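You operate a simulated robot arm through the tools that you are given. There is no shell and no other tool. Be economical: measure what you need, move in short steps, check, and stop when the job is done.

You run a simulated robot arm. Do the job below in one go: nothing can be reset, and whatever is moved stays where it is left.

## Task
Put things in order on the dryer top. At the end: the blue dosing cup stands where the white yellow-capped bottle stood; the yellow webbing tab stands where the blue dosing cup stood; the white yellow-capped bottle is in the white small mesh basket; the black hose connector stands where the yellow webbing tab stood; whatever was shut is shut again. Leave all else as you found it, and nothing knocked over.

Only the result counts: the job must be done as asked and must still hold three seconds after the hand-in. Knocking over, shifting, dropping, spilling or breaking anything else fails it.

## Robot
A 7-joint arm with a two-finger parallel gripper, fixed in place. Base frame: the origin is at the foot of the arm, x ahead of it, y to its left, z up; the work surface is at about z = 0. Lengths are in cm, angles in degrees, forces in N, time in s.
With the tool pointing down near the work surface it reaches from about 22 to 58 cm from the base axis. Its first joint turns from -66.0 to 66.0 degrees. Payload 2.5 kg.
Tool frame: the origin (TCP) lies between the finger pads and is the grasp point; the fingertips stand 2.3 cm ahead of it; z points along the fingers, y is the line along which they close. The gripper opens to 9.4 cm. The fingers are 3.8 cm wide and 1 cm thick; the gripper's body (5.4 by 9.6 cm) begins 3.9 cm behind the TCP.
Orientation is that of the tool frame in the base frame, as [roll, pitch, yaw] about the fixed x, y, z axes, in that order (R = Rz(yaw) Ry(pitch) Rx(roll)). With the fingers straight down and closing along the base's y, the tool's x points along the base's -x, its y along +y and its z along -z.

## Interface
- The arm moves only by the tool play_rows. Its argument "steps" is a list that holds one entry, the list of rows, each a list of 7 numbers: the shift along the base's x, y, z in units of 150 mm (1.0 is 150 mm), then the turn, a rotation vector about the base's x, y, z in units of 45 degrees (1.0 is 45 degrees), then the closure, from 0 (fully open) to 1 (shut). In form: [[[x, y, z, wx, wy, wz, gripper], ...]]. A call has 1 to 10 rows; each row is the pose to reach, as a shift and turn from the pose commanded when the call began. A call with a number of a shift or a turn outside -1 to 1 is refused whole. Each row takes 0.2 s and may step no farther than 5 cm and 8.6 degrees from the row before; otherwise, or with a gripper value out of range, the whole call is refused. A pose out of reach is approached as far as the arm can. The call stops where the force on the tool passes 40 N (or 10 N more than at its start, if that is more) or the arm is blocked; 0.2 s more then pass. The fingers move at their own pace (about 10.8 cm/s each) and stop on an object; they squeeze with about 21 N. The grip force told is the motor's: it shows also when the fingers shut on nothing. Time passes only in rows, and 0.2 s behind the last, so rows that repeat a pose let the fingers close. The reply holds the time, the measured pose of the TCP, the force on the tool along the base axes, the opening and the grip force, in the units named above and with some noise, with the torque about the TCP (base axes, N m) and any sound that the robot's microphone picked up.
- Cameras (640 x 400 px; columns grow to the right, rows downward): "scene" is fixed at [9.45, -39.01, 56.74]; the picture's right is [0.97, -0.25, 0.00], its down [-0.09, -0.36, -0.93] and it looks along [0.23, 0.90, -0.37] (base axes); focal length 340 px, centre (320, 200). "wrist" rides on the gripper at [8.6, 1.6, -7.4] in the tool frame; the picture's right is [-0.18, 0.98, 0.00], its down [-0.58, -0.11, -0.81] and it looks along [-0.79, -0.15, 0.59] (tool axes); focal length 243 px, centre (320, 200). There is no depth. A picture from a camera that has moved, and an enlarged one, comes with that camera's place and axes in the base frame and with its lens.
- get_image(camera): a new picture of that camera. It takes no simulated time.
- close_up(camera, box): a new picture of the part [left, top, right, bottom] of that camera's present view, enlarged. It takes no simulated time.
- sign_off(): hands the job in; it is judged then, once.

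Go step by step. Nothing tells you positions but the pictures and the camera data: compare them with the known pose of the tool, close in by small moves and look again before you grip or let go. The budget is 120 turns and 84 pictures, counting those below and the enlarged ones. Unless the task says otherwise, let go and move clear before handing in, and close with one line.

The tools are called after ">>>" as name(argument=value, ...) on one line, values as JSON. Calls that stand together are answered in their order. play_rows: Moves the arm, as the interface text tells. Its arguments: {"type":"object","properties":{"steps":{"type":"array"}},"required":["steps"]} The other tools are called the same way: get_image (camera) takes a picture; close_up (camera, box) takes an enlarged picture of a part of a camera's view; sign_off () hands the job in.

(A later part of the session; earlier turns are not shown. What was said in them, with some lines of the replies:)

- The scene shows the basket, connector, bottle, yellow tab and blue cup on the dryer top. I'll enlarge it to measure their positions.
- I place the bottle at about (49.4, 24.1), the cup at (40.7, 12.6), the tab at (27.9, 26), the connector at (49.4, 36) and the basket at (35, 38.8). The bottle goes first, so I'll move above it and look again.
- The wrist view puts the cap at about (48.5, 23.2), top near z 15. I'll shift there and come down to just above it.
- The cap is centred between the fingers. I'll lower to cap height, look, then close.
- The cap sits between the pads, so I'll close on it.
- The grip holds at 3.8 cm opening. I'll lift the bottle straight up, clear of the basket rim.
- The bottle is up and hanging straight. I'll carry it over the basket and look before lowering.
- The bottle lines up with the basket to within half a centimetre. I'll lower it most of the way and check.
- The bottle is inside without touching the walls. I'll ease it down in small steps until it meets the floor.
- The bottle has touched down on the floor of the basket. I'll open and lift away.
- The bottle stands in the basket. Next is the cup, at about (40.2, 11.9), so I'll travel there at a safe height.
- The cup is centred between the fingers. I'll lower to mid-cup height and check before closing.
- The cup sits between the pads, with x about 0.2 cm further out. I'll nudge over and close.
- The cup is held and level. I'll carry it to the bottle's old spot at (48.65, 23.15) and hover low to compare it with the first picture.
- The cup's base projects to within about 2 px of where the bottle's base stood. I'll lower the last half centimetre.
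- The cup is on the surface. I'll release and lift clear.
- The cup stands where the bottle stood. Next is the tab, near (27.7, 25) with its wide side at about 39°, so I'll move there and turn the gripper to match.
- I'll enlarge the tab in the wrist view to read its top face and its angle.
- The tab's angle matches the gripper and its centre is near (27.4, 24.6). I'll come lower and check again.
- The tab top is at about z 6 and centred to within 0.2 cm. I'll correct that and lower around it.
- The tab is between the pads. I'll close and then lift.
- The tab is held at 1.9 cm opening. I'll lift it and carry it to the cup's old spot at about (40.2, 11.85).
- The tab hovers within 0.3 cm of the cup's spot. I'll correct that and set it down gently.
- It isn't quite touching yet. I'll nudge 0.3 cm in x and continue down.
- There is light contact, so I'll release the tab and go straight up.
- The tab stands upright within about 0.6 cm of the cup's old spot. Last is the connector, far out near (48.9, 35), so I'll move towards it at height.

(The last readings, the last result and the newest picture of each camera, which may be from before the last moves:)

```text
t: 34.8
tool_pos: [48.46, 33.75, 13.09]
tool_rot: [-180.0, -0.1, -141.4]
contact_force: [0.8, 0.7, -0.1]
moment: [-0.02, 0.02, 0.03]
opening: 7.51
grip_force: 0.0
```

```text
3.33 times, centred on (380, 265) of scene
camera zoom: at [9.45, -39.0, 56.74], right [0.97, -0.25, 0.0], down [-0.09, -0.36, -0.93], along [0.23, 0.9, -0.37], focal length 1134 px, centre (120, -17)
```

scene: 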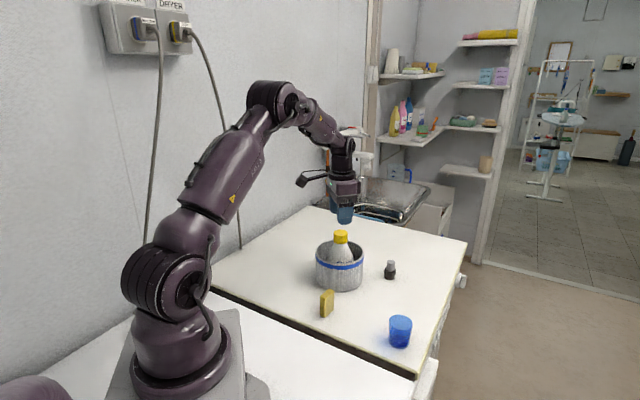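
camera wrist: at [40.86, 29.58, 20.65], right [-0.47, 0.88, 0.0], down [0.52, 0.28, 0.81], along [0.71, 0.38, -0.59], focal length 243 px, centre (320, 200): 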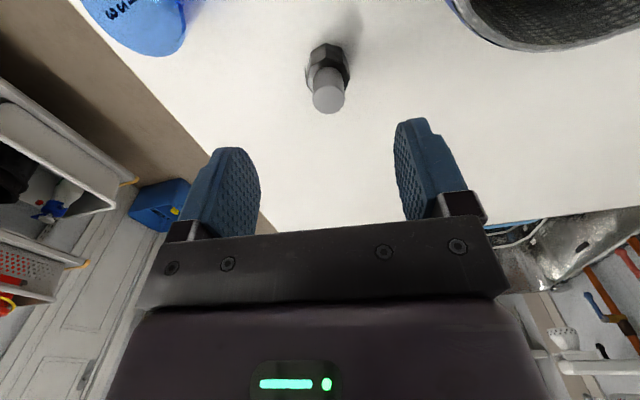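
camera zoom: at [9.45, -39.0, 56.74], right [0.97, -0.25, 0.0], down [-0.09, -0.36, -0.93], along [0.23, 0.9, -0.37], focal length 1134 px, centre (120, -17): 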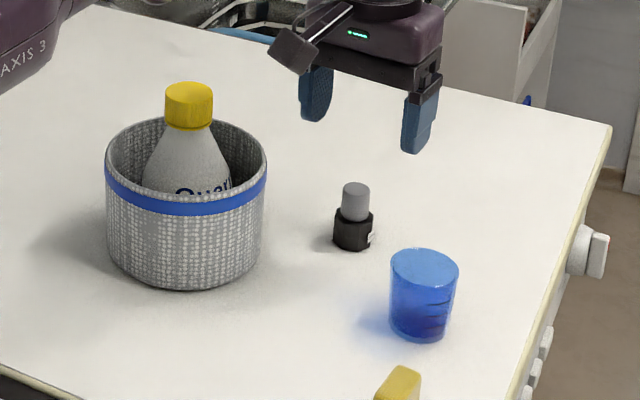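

The connector's top is near (48.6, 34.3) and within reach. I'll centre on it and lower part way.

>>> play_rows(steps=[[[0.003, 0.033, -0.15, 0, 0, 0, 0.2], [0.003, 0.033, -0.25, 0, 0, 0, 0.2], [0.003, 0.033, -0.25, 0, 0, 0, 0.2]]])

>>> get_image(camera="wrist")

>>> close_up(camera="scene", box=[320, 215, 480, 315])

```text
t: 35.6
tool_pos: [48.5, 34.29, 9.46]
tool_rot: [-179.9, -0.1, -141.2]
contact_force: [-0.4, 0.0, 0.9]
moment: [-0.01, 0.01, -0.01]
opening: 7.52
grip_force: 0.0
```

```text
42 pictures are left
camera wrist: at [40.79, 30.13, 16.99], right [-0.47, 0.88, 0.0], down [0.52, 0.28, 0.81], along [0.71, 0.38, -0.59], focal length 243 px, centre (320, 200)
```

wrist: 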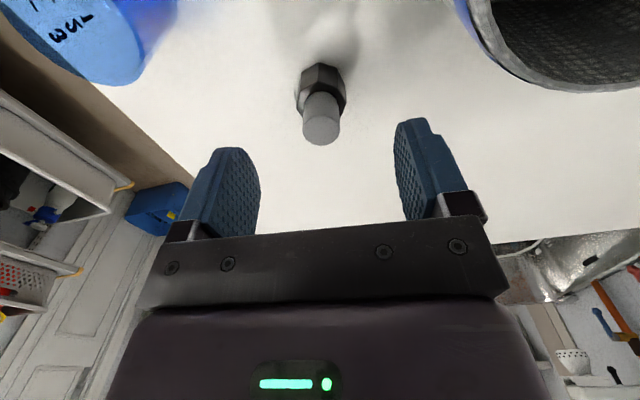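

```text
4.00 times, centred on (400, 265) of scene
camera zoom: at [9.45, -39.01, 56.74], right [0.97, -0.25, 0.0], down [-0.09, -0.36, -0.93], along [0.23, 0.9, -0.37], focal length 1360 px, centre (0, -60)
```

zoom: 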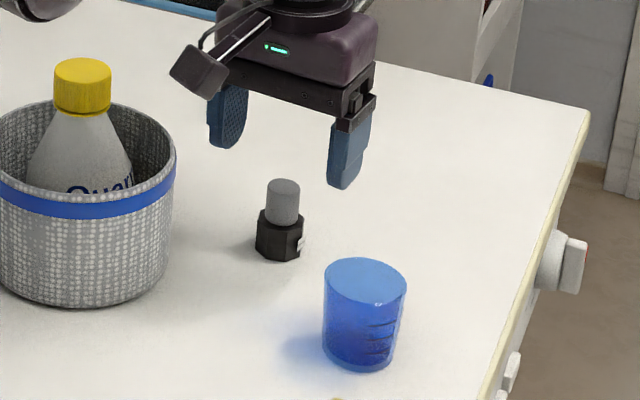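

Centred. I'll lower to the grey cylinder with the fingertips just above the hex, and check.

>>> play_rows(steps=[[[0.008, 0.004, -0.15, 0, 0, 0, 0.2], [0.008, 0.004, -0.265, 0, 0, 0, 0.2], [0.008, 0.004, -0.265, 0, 0, 0, 0.2]]])

>>> get_image(camera="wrist")

>>> close_up(camera="scene", box=[340, 215, 460, 295])

```text
t: 36.4
tool_pos: [48.52, 34.36, 5.55]
tool_rot: [179.9, 0.0, -141.3]
contact_force: [0.0, 0.1, -0.3]
moment: [-0.03, -0.02, -0.02]
opening: 7.53
grip_force: 0.0
```

```text
40 pictures are left
camera wrist: at [40.9, 30.18, 12.99], right [-0.47, 0.88, 0.0], down [0.52, 0.28, 0.81], along [0.71, 0.38, -0.59], focal length 243 px, centre (320, 200)
```

wrist: 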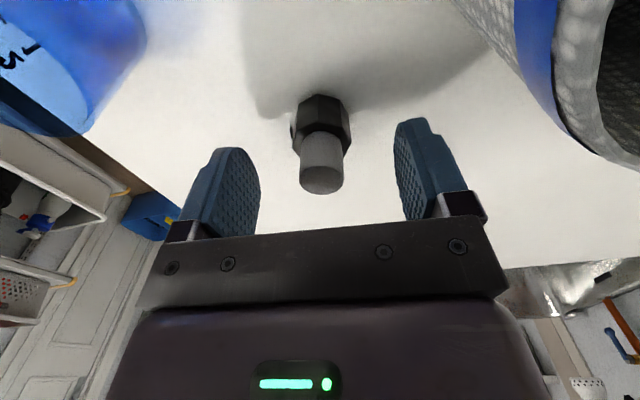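

```text
5.00 times, centred on (400, 255) of scene
camera zoom: at [9.45, -39.01, 56.74], right [0.97, -0.25, 0.0], down [-0.09, -0.36, -0.93], along [0.23, 0.9, -0.37], focal length 1700 px, centre (-80, -75)
```

zoom: 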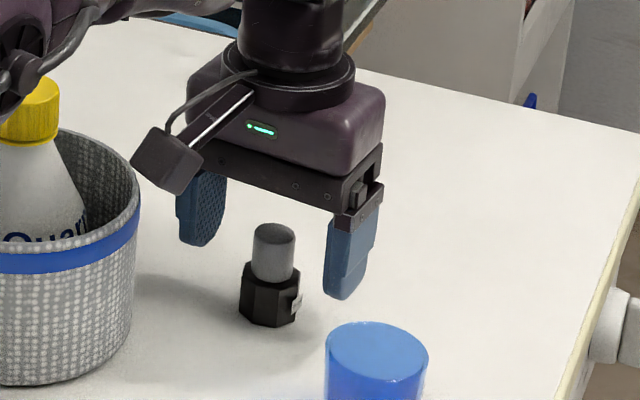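

The cylinder is between the pads, about 0.3 cm further out. I'll nudge forward and close.

>>> play_rows(steps=[[[0.018, 0.009, -0.007, 0, 0, 0, 0.2], [0.018, 0.009, -0.007, 0, 0, 0, 0.6], [0.018, 0.009, -0.007, 0, 0, 0, 1], [0.018, 0.009, -0.007, 0, 0, 0, 1], [0.018, 0.009, -0.007, 0, 0, 0, 1]]])

>>> get_image(camera="wrist")

>>> close_up(camera="scene", box=[340, 215, 460, 295])

```text
t: 37.6
tool_pos: [48.41, 34.44, 5.5]
tool_rot: [180.0, 0.0, -141.3]
contact_force: [0.7, 1.1, 0.2]
moment: [-0.04, 0.0, 0.03]
opening: 2.16
grip_force: 20.9
```

```text
38 pictures are left
camera wrist: at [40.9, 30.17, 13.0], right [-0.47, 0.88, 0.0], down [0.52, 0.28, 0.81], along [0.71, 0.38, -0.59], focal length 243 px, centre (320, 200)
```

wrist: 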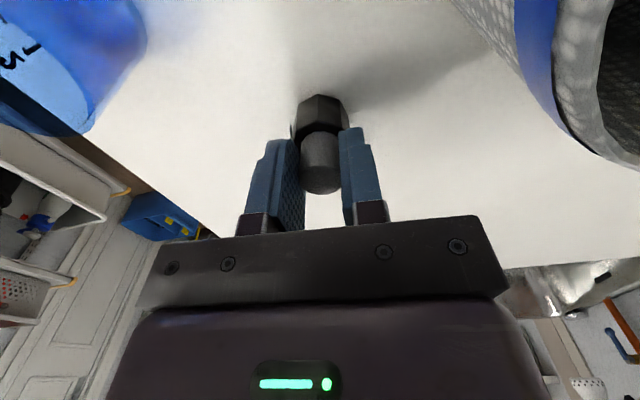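

```text
5.00 times, centred on (400, 255) of scene
camera zoom: at [9.45, -39.01, 56.74], right [0.97, -0.25, 0.0], down [-0.09, -0.36, -0.93], along [0.23, 0.9, -0.37], focal length 1700 px, centre (-80, -75)
```

zoom: 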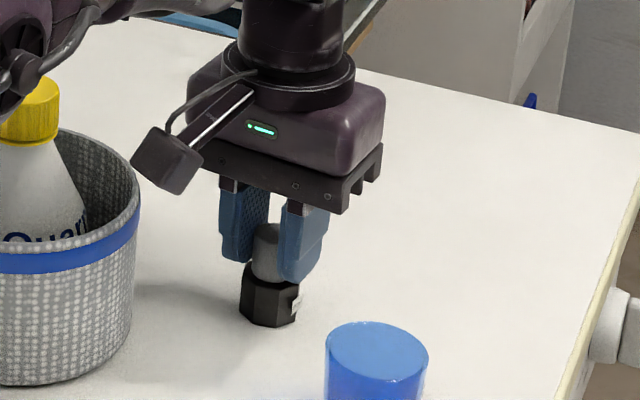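

The connector is gripped at 2.16 cm. I'll lift it and check that it hangs straight.

>>> play_rows(steps=[[[0, 0, 0.06, 0, 0, 0, 1], [0, 0, 0.2, 0, 0, 0, 1], [-0.03, -0.03, 0.4, 0, 0, 0, 1], [-0.05, -0.05, 0.6, 0, 0, 0, 1], [-0.05, -0.05, 0.65, 0, 0, 0, 1]]])

>>> close_up(camera="scene", box=[340, 185, 460, 265])

>>> get_image(camera="wrist")

```text
t: 38.8
tool_pos: [49.21, 34.63, 15.24]
tool_rot: [-180.0, -0.2, -141.3]
contact_force: [-0.7, 0.4, -0.6]
moment: [0.0, 0.03, -0.01]
opening: 2.15
grip_force: 20.6
out of reach, approached as far as the arm can: row 3, 4, 5
```

```text
5.00 times, centred on (400, 225) of scene
camera zoom: at [9.45, -39.01, 56.74], right [0.97, -0.25, 0.0], down [-0.09, -0.36, -0.93], along [0.23, 0.9, -0.37], focal length 1700 px, centre (-80, 75)
```

zoom: 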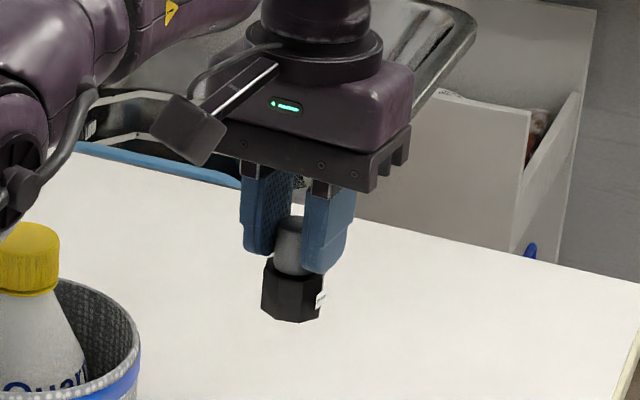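

```text
35 pictures are left
camera wrist: at [41.5, 30.32, 22.73], right [-0.47, 0.88, 0.0], down [0.52, 0.28, 0.81], along [0.71, 0.38, -0.59], focal length 243 px, centre (320, 200)
```

wrist: 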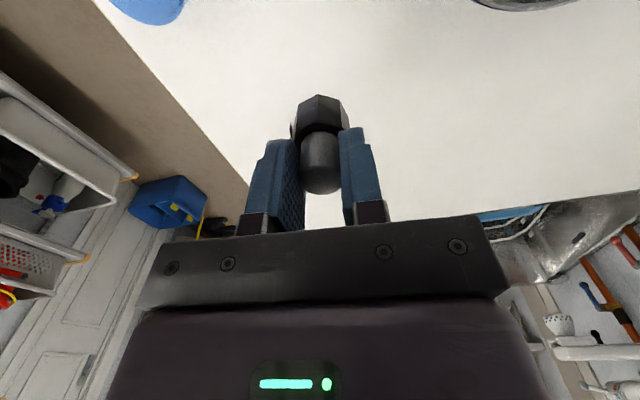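

It hangs straight. I'll carry it towards the tab's old spot near (27.6, 24.9).

>>> play_rows(steps=[[[-0.23, -0.11, 0, 0, 0, 0, 1], [-0.46, -0.22, 0, 0, 0, 0, 1], [-0.7, -0.34, 0, 0, 0, 0, 1], [-0.95, -0.44, 0, 0, 0, 0, 1], [-0.95, -0.44, 0, 0, 0, 0, 1]]])

```text
t: 40.0
tool_pos: [48.22, 35.75, 15.46]
tool_rot: [179.9, 0.0, -141.3]
contact_force: [0.0, 0.4, -1.2]
moment: [0.03, -0.02, -0.02]
opening: 2.15
grip_force: 21.7
out of reach, approached as far as the arm can: row 1, 2, 3, 4, 5
```

The arm barely moved and reports itself out of reach. I'll look at the scene before another move.

>>> get_image(camera="scene")

```text
34 pictures are left
```

scene: 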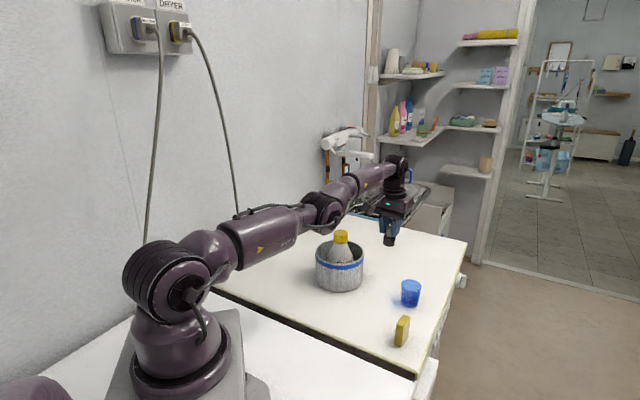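

The arm is almost fully stretched. I'll try small moves, down and inward, to bend the elbow again.

>>> play_rows(steps=[[[-0.03, -0.02, -0.05, 0, 0, 0, 1], [-0.06, -0.04, -0.1, 0, 0, 0, 1]]])

```text
t: 40.6
tool_pos: [48.01, 36.11, 13.48]
tool_rot: [-179.9, 0.0, -141.2]
contact_force: [-0.5, -1.3, -0.4]
moment: [-0.01, 0.02, 0.0]
opening: 2.14
grip_force: 20.7
out of reach, approached as far as the arm can: row 1, 2
```

The height followed but the radius did not. I'll go straight down a little, since that should bend the elbow.

>>> play_rows(steps=[[[0, 0, -0.1, 0, 0, 0, 1], [0, 0, -0.2, 0, 0, 0, 1], [0, 0, -0.28, 0, 0, 0, 1]]])

```text
t: 41.4
tool_pos: [47.84, 36.03, 9.1]
tool_rot: [179.9, 0.1, -141.3]
contact_force: [-0.8, 0.0, -1.1]
moment: [0.0, 0.01, 0.01]
opening: 2.17
grip_force: 21.0
```

The pose is reachable again here. I'll draw inward at this height in small steps.

>>> play_rows(steps=[[[-0.05, -0.06, 0, 0, 0, 0, 1], [-0.12, -0.13, 0, 0, 0, 0, 1], [-0.2, -0.22, 0, 0, 0, 0, 1]]])

```text
t: 42.2
tool_pos: [48.04, 35.6, 8.81]
tool_rot: [-180.0, 0.0, -141.3]
contact_force: [0.1, 0.7, -0.4]
moment: [0.01, -0.02, 0.03]
opening: 2.13
grip_force: 20.7
out of reach, approached as far as the arm can: row 1, 2, 3
```

Only the tangential part followed. I'll hold an inward and slightly lower target for several rows so the arm can work its way out.

>>> play_rows(steps=[[[-0.1, -0.08, -0.05, 0, 0, 0, 1], [-0.2, -0.15, -0.1, 0, 0, 0, 1], [-0.2, -0.15, -0.1, 0, 0, 0, 1], [-0.2, -0.15, -0.1, 0, 0, 0, 1], [-0.2, -0.15, -0.1, 0, 0, 0, 1], [-0.2, -0.15, -0.1, 0, 0, 0, 1]]])

```text
t: 43.6
tool_pos: [48.08, 35.24, 7.09]
tool_rot: [180.0, 0.0, -141.3]
contact_force: [-0.6, 0.0, -0.6]
moment: [-0.01, 0.02, 0.05]
opening: 2.13
grip_force: 21.4
out of reach, approached as far as the arm can: row 1, 2, 3, 4, 5, 6
```

The elbow seems to have passed slightly over straight. I'll go up and outward to straighten it, then come down and inward so it bends the right way.

>>> play_rows(steps=[[[0.1, 0.08, 0.2, 0, 0, 0, 1], [0.1, 0.08, 0.4, 0, 0, 0, 1], [0.16, 0.12, 0.4, 0, 0, 0, 1], [0.16, 0.12, 0.4, 0, 0, 0, 1], [0.16, 0.12, 0.3, 0, 0, 0, 1], [0.1, 0.08, 0.2, 0, 0, 0, 1], [0.03, 0.02, 0.1, 0, 0, 0, 1], [-0.08, -0.06, 0.04, 0, 0, 0, 1], [-0.2, -0.15, 0.04, 0, 0, 0, 1], [-0.2, -0.15, 0.04, 0, 0, 0, 1]]])

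```text
t: 45.8
tool_pos: [48.16, 35.25, 7.48]
tool_rot: [180.0, 0.0, -141.3]
contact_force: [-0.1, 0.3, 0.1]
moment: [0.02, -0.01, -0.02]
opening: 2.13
grip_force: 21.1
out of reach, approached as far as the arm can: row 1, 2, 3, 4, 5, 6, 7, 8, 9, 10
```

Still stuck. I'll look at the arm's shape up close.

>>> close_up(camera="scene", box=[100, 120, 450, 340])

```text
1.82 times, centred on (275, 230) of scene
camera zoom: at [9.45, -39.01, 56.74], right [0.97, -0.25, 0.0], down [-0.09, -0.36, -0.93], along [0.23, 0.9, -0.37], focal length 618 px, centre (402, 146)
```

zoom: 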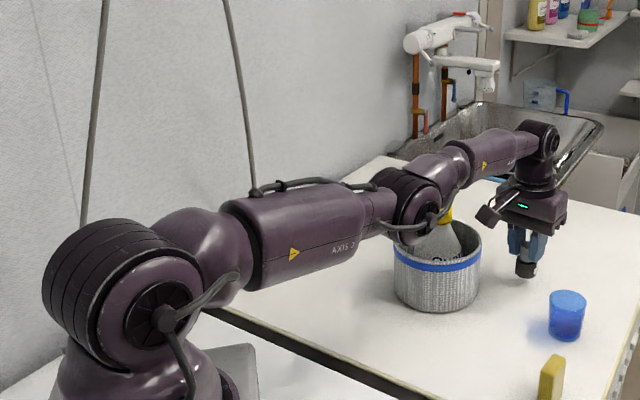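

The elbow is fractionally below straight. A long climb followed by a descent at smaller radius should flex it back, so I'll climb first.

>>> play_rows(steps=[[[0, 0, 0.2, 0, 0, 0, 1], [0, 0, 0.4, 0, 0, 0, 1], [0, 0, 0.6, 0, 0, 0, 1], [-0.03, -0.02, 0.8, 0, 0, 0, 1], [-0.06, -0.04, 1.0, 0, 0, 0, 1]]])

```text
t: 47.0
tool_pos: [48.27, 35.01, 22.53]
tool_rot: [-180.0, -0.1, -141.3]
contact_force: [-0.3, 0.7, -0.1]
moment: [-0.02, 0.02, -0.04]
opening: 2.16
grip_force: 21.1
out of reach, approached as far as the arm can: row 2, 4, 5
```

It's climbing normally. I'll continue up while drawing in.

>>> play_rows(steps=[[[0, 0, 0.2, 0, 0, 0, 1], [-0.02, -0.015, 0.4, 0, 0, 0, 1], [-0.06, -0.04, 0.6, 0, 0, 0, 1], [-0.12, -0.08, 0.8, 0, 0, 0, 1], [-0.2, -0.15, 0.8, 0, 0, 0, 1], [-0.3, -0.22, 0.8, 0, 0, 0, 1]]])

```text
t: 48.4
tool_pos: [45.51, 33.16, 35.13]
tool_rot: [-179.9, 0.0, -141.3]
contact_force: [0.6, 0.2, 0.1]
moment: [0.04, 0.0, -0.01]
opening: 2.12
grip_force: 21.1
out of reach, approached as far as the arm can: row 2, 3, 4, 5, 6
```

Radius is now 56 at z 35. Next I'll descend with an inward target.

>>> play_rows(steps=[[[-0.03, -0.02, -0.2, 0, 0, 0, 1], [-0.06, -0.04, -0.4, 0, 0, 0, 1], [-0.1, -0.07, -0.6, 0, 0, 0, 1], [-0.16, -0.12, -0.75, 0, 0, 0, 1], [-0.25, -0.18, -0.85, 0, 0, 0, 1], [-0.35, -0.25, -0.85, 0, 0, 0, 1]]])

>>> close_up(camera="scene", box=[100, 100, 450, 320])

```text
t: 49.8
tool_pos: [48.22, 34.71, 23.19]
tool_rot: [-180.0, 0.1, -141.3]
contact_force: [0.7, -0.3, -0.6]
moment: [0.0, 0.03, -0.02]
opening: 2.17
grip_force: 21.3
out of reach, approached as far as the arm can: row 1, 2, 3, 4, 5, 6
```

```text
1.82 times, centred on (275, 210) of scene
camera zoom: at [9.45, -39.01, 56.74], right [0.97, -0.25, 0.0], down [-0.09, -0.36, -0.93], along [0.23, 0.9, -0.37], focal length 618 px, centre (402, 182)
```

zoom: 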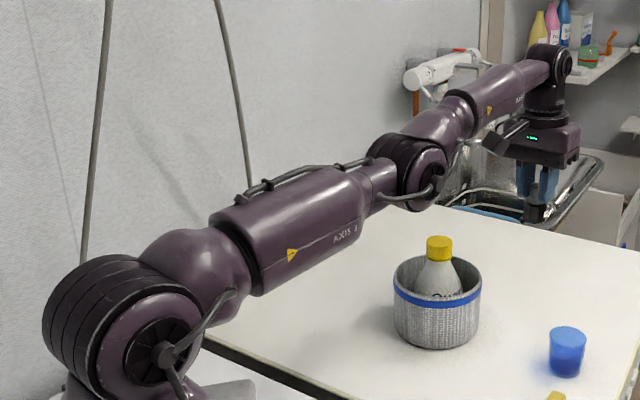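

Pulling inward pushes the elbow into its limit. I'll descend with a slight outward bias so the elbow can cross straight, and only then pull in.

>>> play_rows(steps=[[[0.15, 0.1, -0.05, 0, 0, 0, 1], [0.2, 0.14, -0.2, 0, 0, 0, 1], [0.2, 0.14, -0.4, 0, 0, 0, 1], [0.2, 0.14, -0.6, 0, 0, 0, 1], [0.2, 0.14, -0.8, 0, 0, 0, 1], [0.2, 0.14, -0.95, 0, 0, 0, 1]]])

```text
t: 51.2
tool_pos: [49.05, 34.81, 9.65]
tool_rot: [-180.0, 0.1, -141.3]
contact_force: [0.2, -0.1, 0.2]
moment: [0.02, 0.02, -0.01]
opening: 2.15
grip_force: 21.3
out of reach, approached as far as the arm can: row 1, 2, 3, 4, 5, 6
```

Radius is slightly larger now, so the elbow should be at or past straight. I'll pull inward.

>>> play_rows(steps=[[[-0.08, -0.06, -0.03, 0, 0, 0, 1], [-0.16, -0.12, -0.06, 0, 0, 0, 1], [-0.24, -0.18, -0.06, 0, 0, 0, 1]]])

```text
t: 52.0
tool_pos: [45.28, 32.1, 9.02]
tool_rot: [179.9, 0.0, -141.3]
contact_force: [0.1, 0.6, 0.3]
moment: [0.0, 0.0, 0.0]
opening: 2.14
grip_force: 21.0
```

That freed it, and the arm moves normally again. I'll rise and carry the connector round the basket to the tab's spot.

>>> play_rows(steps=[[[-0.03, -0.12, 0.2, 0, 0, 0, 1], [-0.12, -0.3, 0.4, 0, 0, 0, 1], [-0.36, -0.42, 0.45, 0, 0, 0, 1], [-0.66, -0.45, 0.45, 0, 0, 0, 1], [-0.96, -0.47, 0.45, 0, 0, 0, 1], [-0.96, -0.47, 0.45, 0, 0, 0, 1]]])

>>> get_image(camera="scene")

```text
t: 53.4
tool_pos: [30.71, 25.08, 15.88]
tool_rot: [179.9, 0.0, -141.3]
contact_force: [0.5, 0.5, -0.6]
moment: [-0.01, -0.02, 0.02]
opening: 2.14
grip_force: 20.9
```

```text
31 pictures are left
```

scene: 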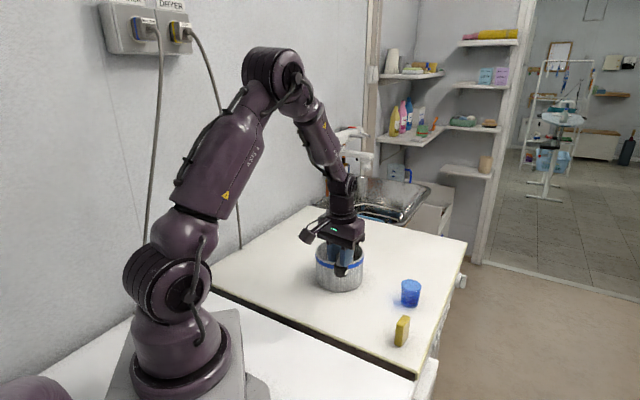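

Everything else is standing. I'll move over the tab's old spot and lower to a hover.

>>> play_rows(steps=[[[-0.21, -0.017, 0, 0, 0, 0, 1], [-0.21, -0.017, -0.25, 0, 0, 0, 1], [-0.21, -0.017, -0.45, 0, 0, 0, 1], [-0.21, -0.017, -0.6, 0, 0, 0, 1], [-0.21, -0.017, -0.6, 0, 0, 0, 1]]])

>>> close_up(camera="scene", box=[300, 270, 460, 370])

>>> get_image(camera="wrist")

```text
t: 54.6
tool_pos: [27.94, 24.9, 6.68]
tool_rot: [180.0, -0.1, -141.3]
contact_force: [-0.3, -0.2, -0.6]
moment: [0.04, -0.06, -0.01]
opening: 2.12
grip_force: 20.8
```

```text
4.00 times, centred on (380, 320) of scene
camera zoom: at [9.45, -39.01, 56.74], right [0.97, -0.25, 0.0], down [-0.09, -0.36, -0.93], along [0.23, 0.9, -0.37], focal length 1360 px, centre (80, -280)
```

zoom: 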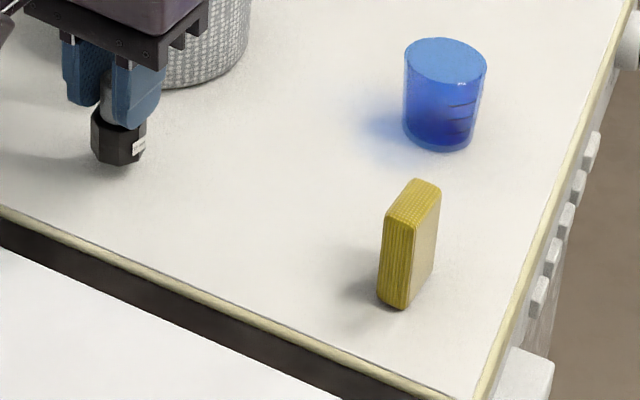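

```text
29 pictures are left
camera wrist: at [20.33, 20.67, 14.26], right [-0.47, 0.88, 0.0], down [0.52, 0.28, 0.81], along [0.71, 0.38, -0.59], focal length 243 px, centre (320, 200)
```

wrist: 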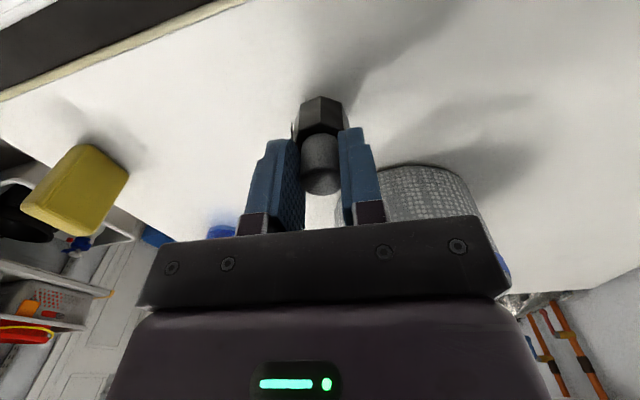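

The connector should go about 0.65 cm towards -x. I'll apply that and lower towards contact.

>>> play_rows(steps=[[[-0.044, 0, -0.03, 0, 0, 0, 1], [-0.044, 0, -0.055, 0, 0, 0, 1], [-0.044, 0, -0.068, 0, 0, 0, 1], [-0.044, 0, -0.074, 0, 0, 0, 1], [-0.044, 0, -0.074, 0, 0, 0, 1]]])

>>> close_up(camera="scene", box=[300, 270, 460, 370])

```text
t: 55.8
tool_pos: [27.18, 24.84, 5.85]
tool_rot: [180.0, 0.0, -141.3]
contact_force: [0.3, -0.1, -0.1]
moment: [0.01, 0.0, -0.02]
opening: 2.16
grip_force: 20.5
```

```text
4.00 times, centred on (380, 320) of scene
camera zoom: at [9.45, -39.01, 56.74], right [0.97, -0.25, 0.0], down [-0.09, -0.36, -0.93], along [0.23, 0.9, -0.37], focal length 1360 px, centre (80, -280)
```

zoom: 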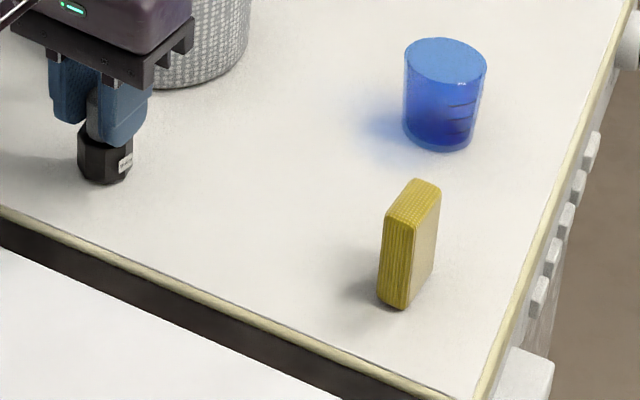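

The base is at the right pixel to within 4 px and not yet touching. I'll lower the rest with a 0.15 cm nudge.

>>> play_rows(steps=[[[0.01, 0.0, -0.01, 0, 0, 0, 1], [0.01, 0.0, -0.02, 0, 0, 0, 1], [0.01, 0.0, -0.027, 0, 0, 0, 1], [0.01, 0.0, -0.027, 0, 0, 0, 1]]])

```text
t: 56.8
tool_pos: [27.34, 24.74, 5.47]
tool_rot: [180.0, 0.0, -141.3]
contact_force: [-0.2, -4.3, 16.2]
moment: [-0.2, -0.14, -0.02]
opening: 2.14
grip_force: 20.9
```

It has touched down. I'll ease the load, release and rise.

>>> play_rows(steps=[[[0, 0, 0.008, 0, 0, 0, 1], [0, 0, 0.008, 0, 0, 0, 0.6], [0, 0, 0.008, 0, 0, 0, 0.4], [0, 0, 0.008, 0, 0, 0, 0.4], [0, 0, 0.2, 0, 0, 0, 0.4], [0, 0, 0.45, 0, 0, 0, 0.4], [0, 0, 0.75, 0, 0, 0, 0.4], [0, 0, 0.75, 0, 0, 0, 0.4]]])

>>> close_up(camera="scene", box=[300, 250, 460, 370])

>>> get_image(camera="scene")

```text
t: 58.6
tool_pos: [27.27, 24.94, 16.45]
tool_rot: [179.9, 0.1, -141.3]
contact_force: [-0.7, -0.4, -0.2]
moment: [-0.01, -0.01, 0.03]
opening: 5.63
grip_force: 0.2
```

```text
3.33 times, centred on (380, 310) of scene
camera zoom: at [9.45, -39.01, 56.74], right [0.97, -0.25, 0.0], down [-0.09, -0.36, -0.93], along [0.23, 0.9, -0.37], focal length 1134 px, centre (120, -167)
```

zoom: 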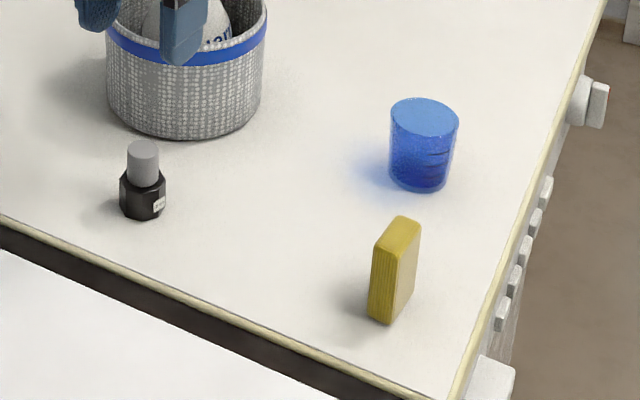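

```text
26 pictures are left
```

scene: 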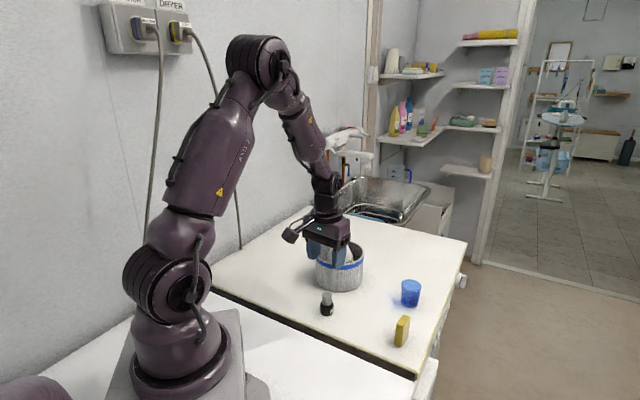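

All four items are where the task puts them, upright, and the gripper is clear. I'm handing in.

>>> sign_off()

```text
The job is handed in.
```

The bottle is in the basket, the cup is on the bottle's spot, the tab is on the cup's spot about 0.6 cm off centre, and the connector is on the tab's spot; all stand upright, nothing else was moved, and I saw nothing shut that needed re-closing.
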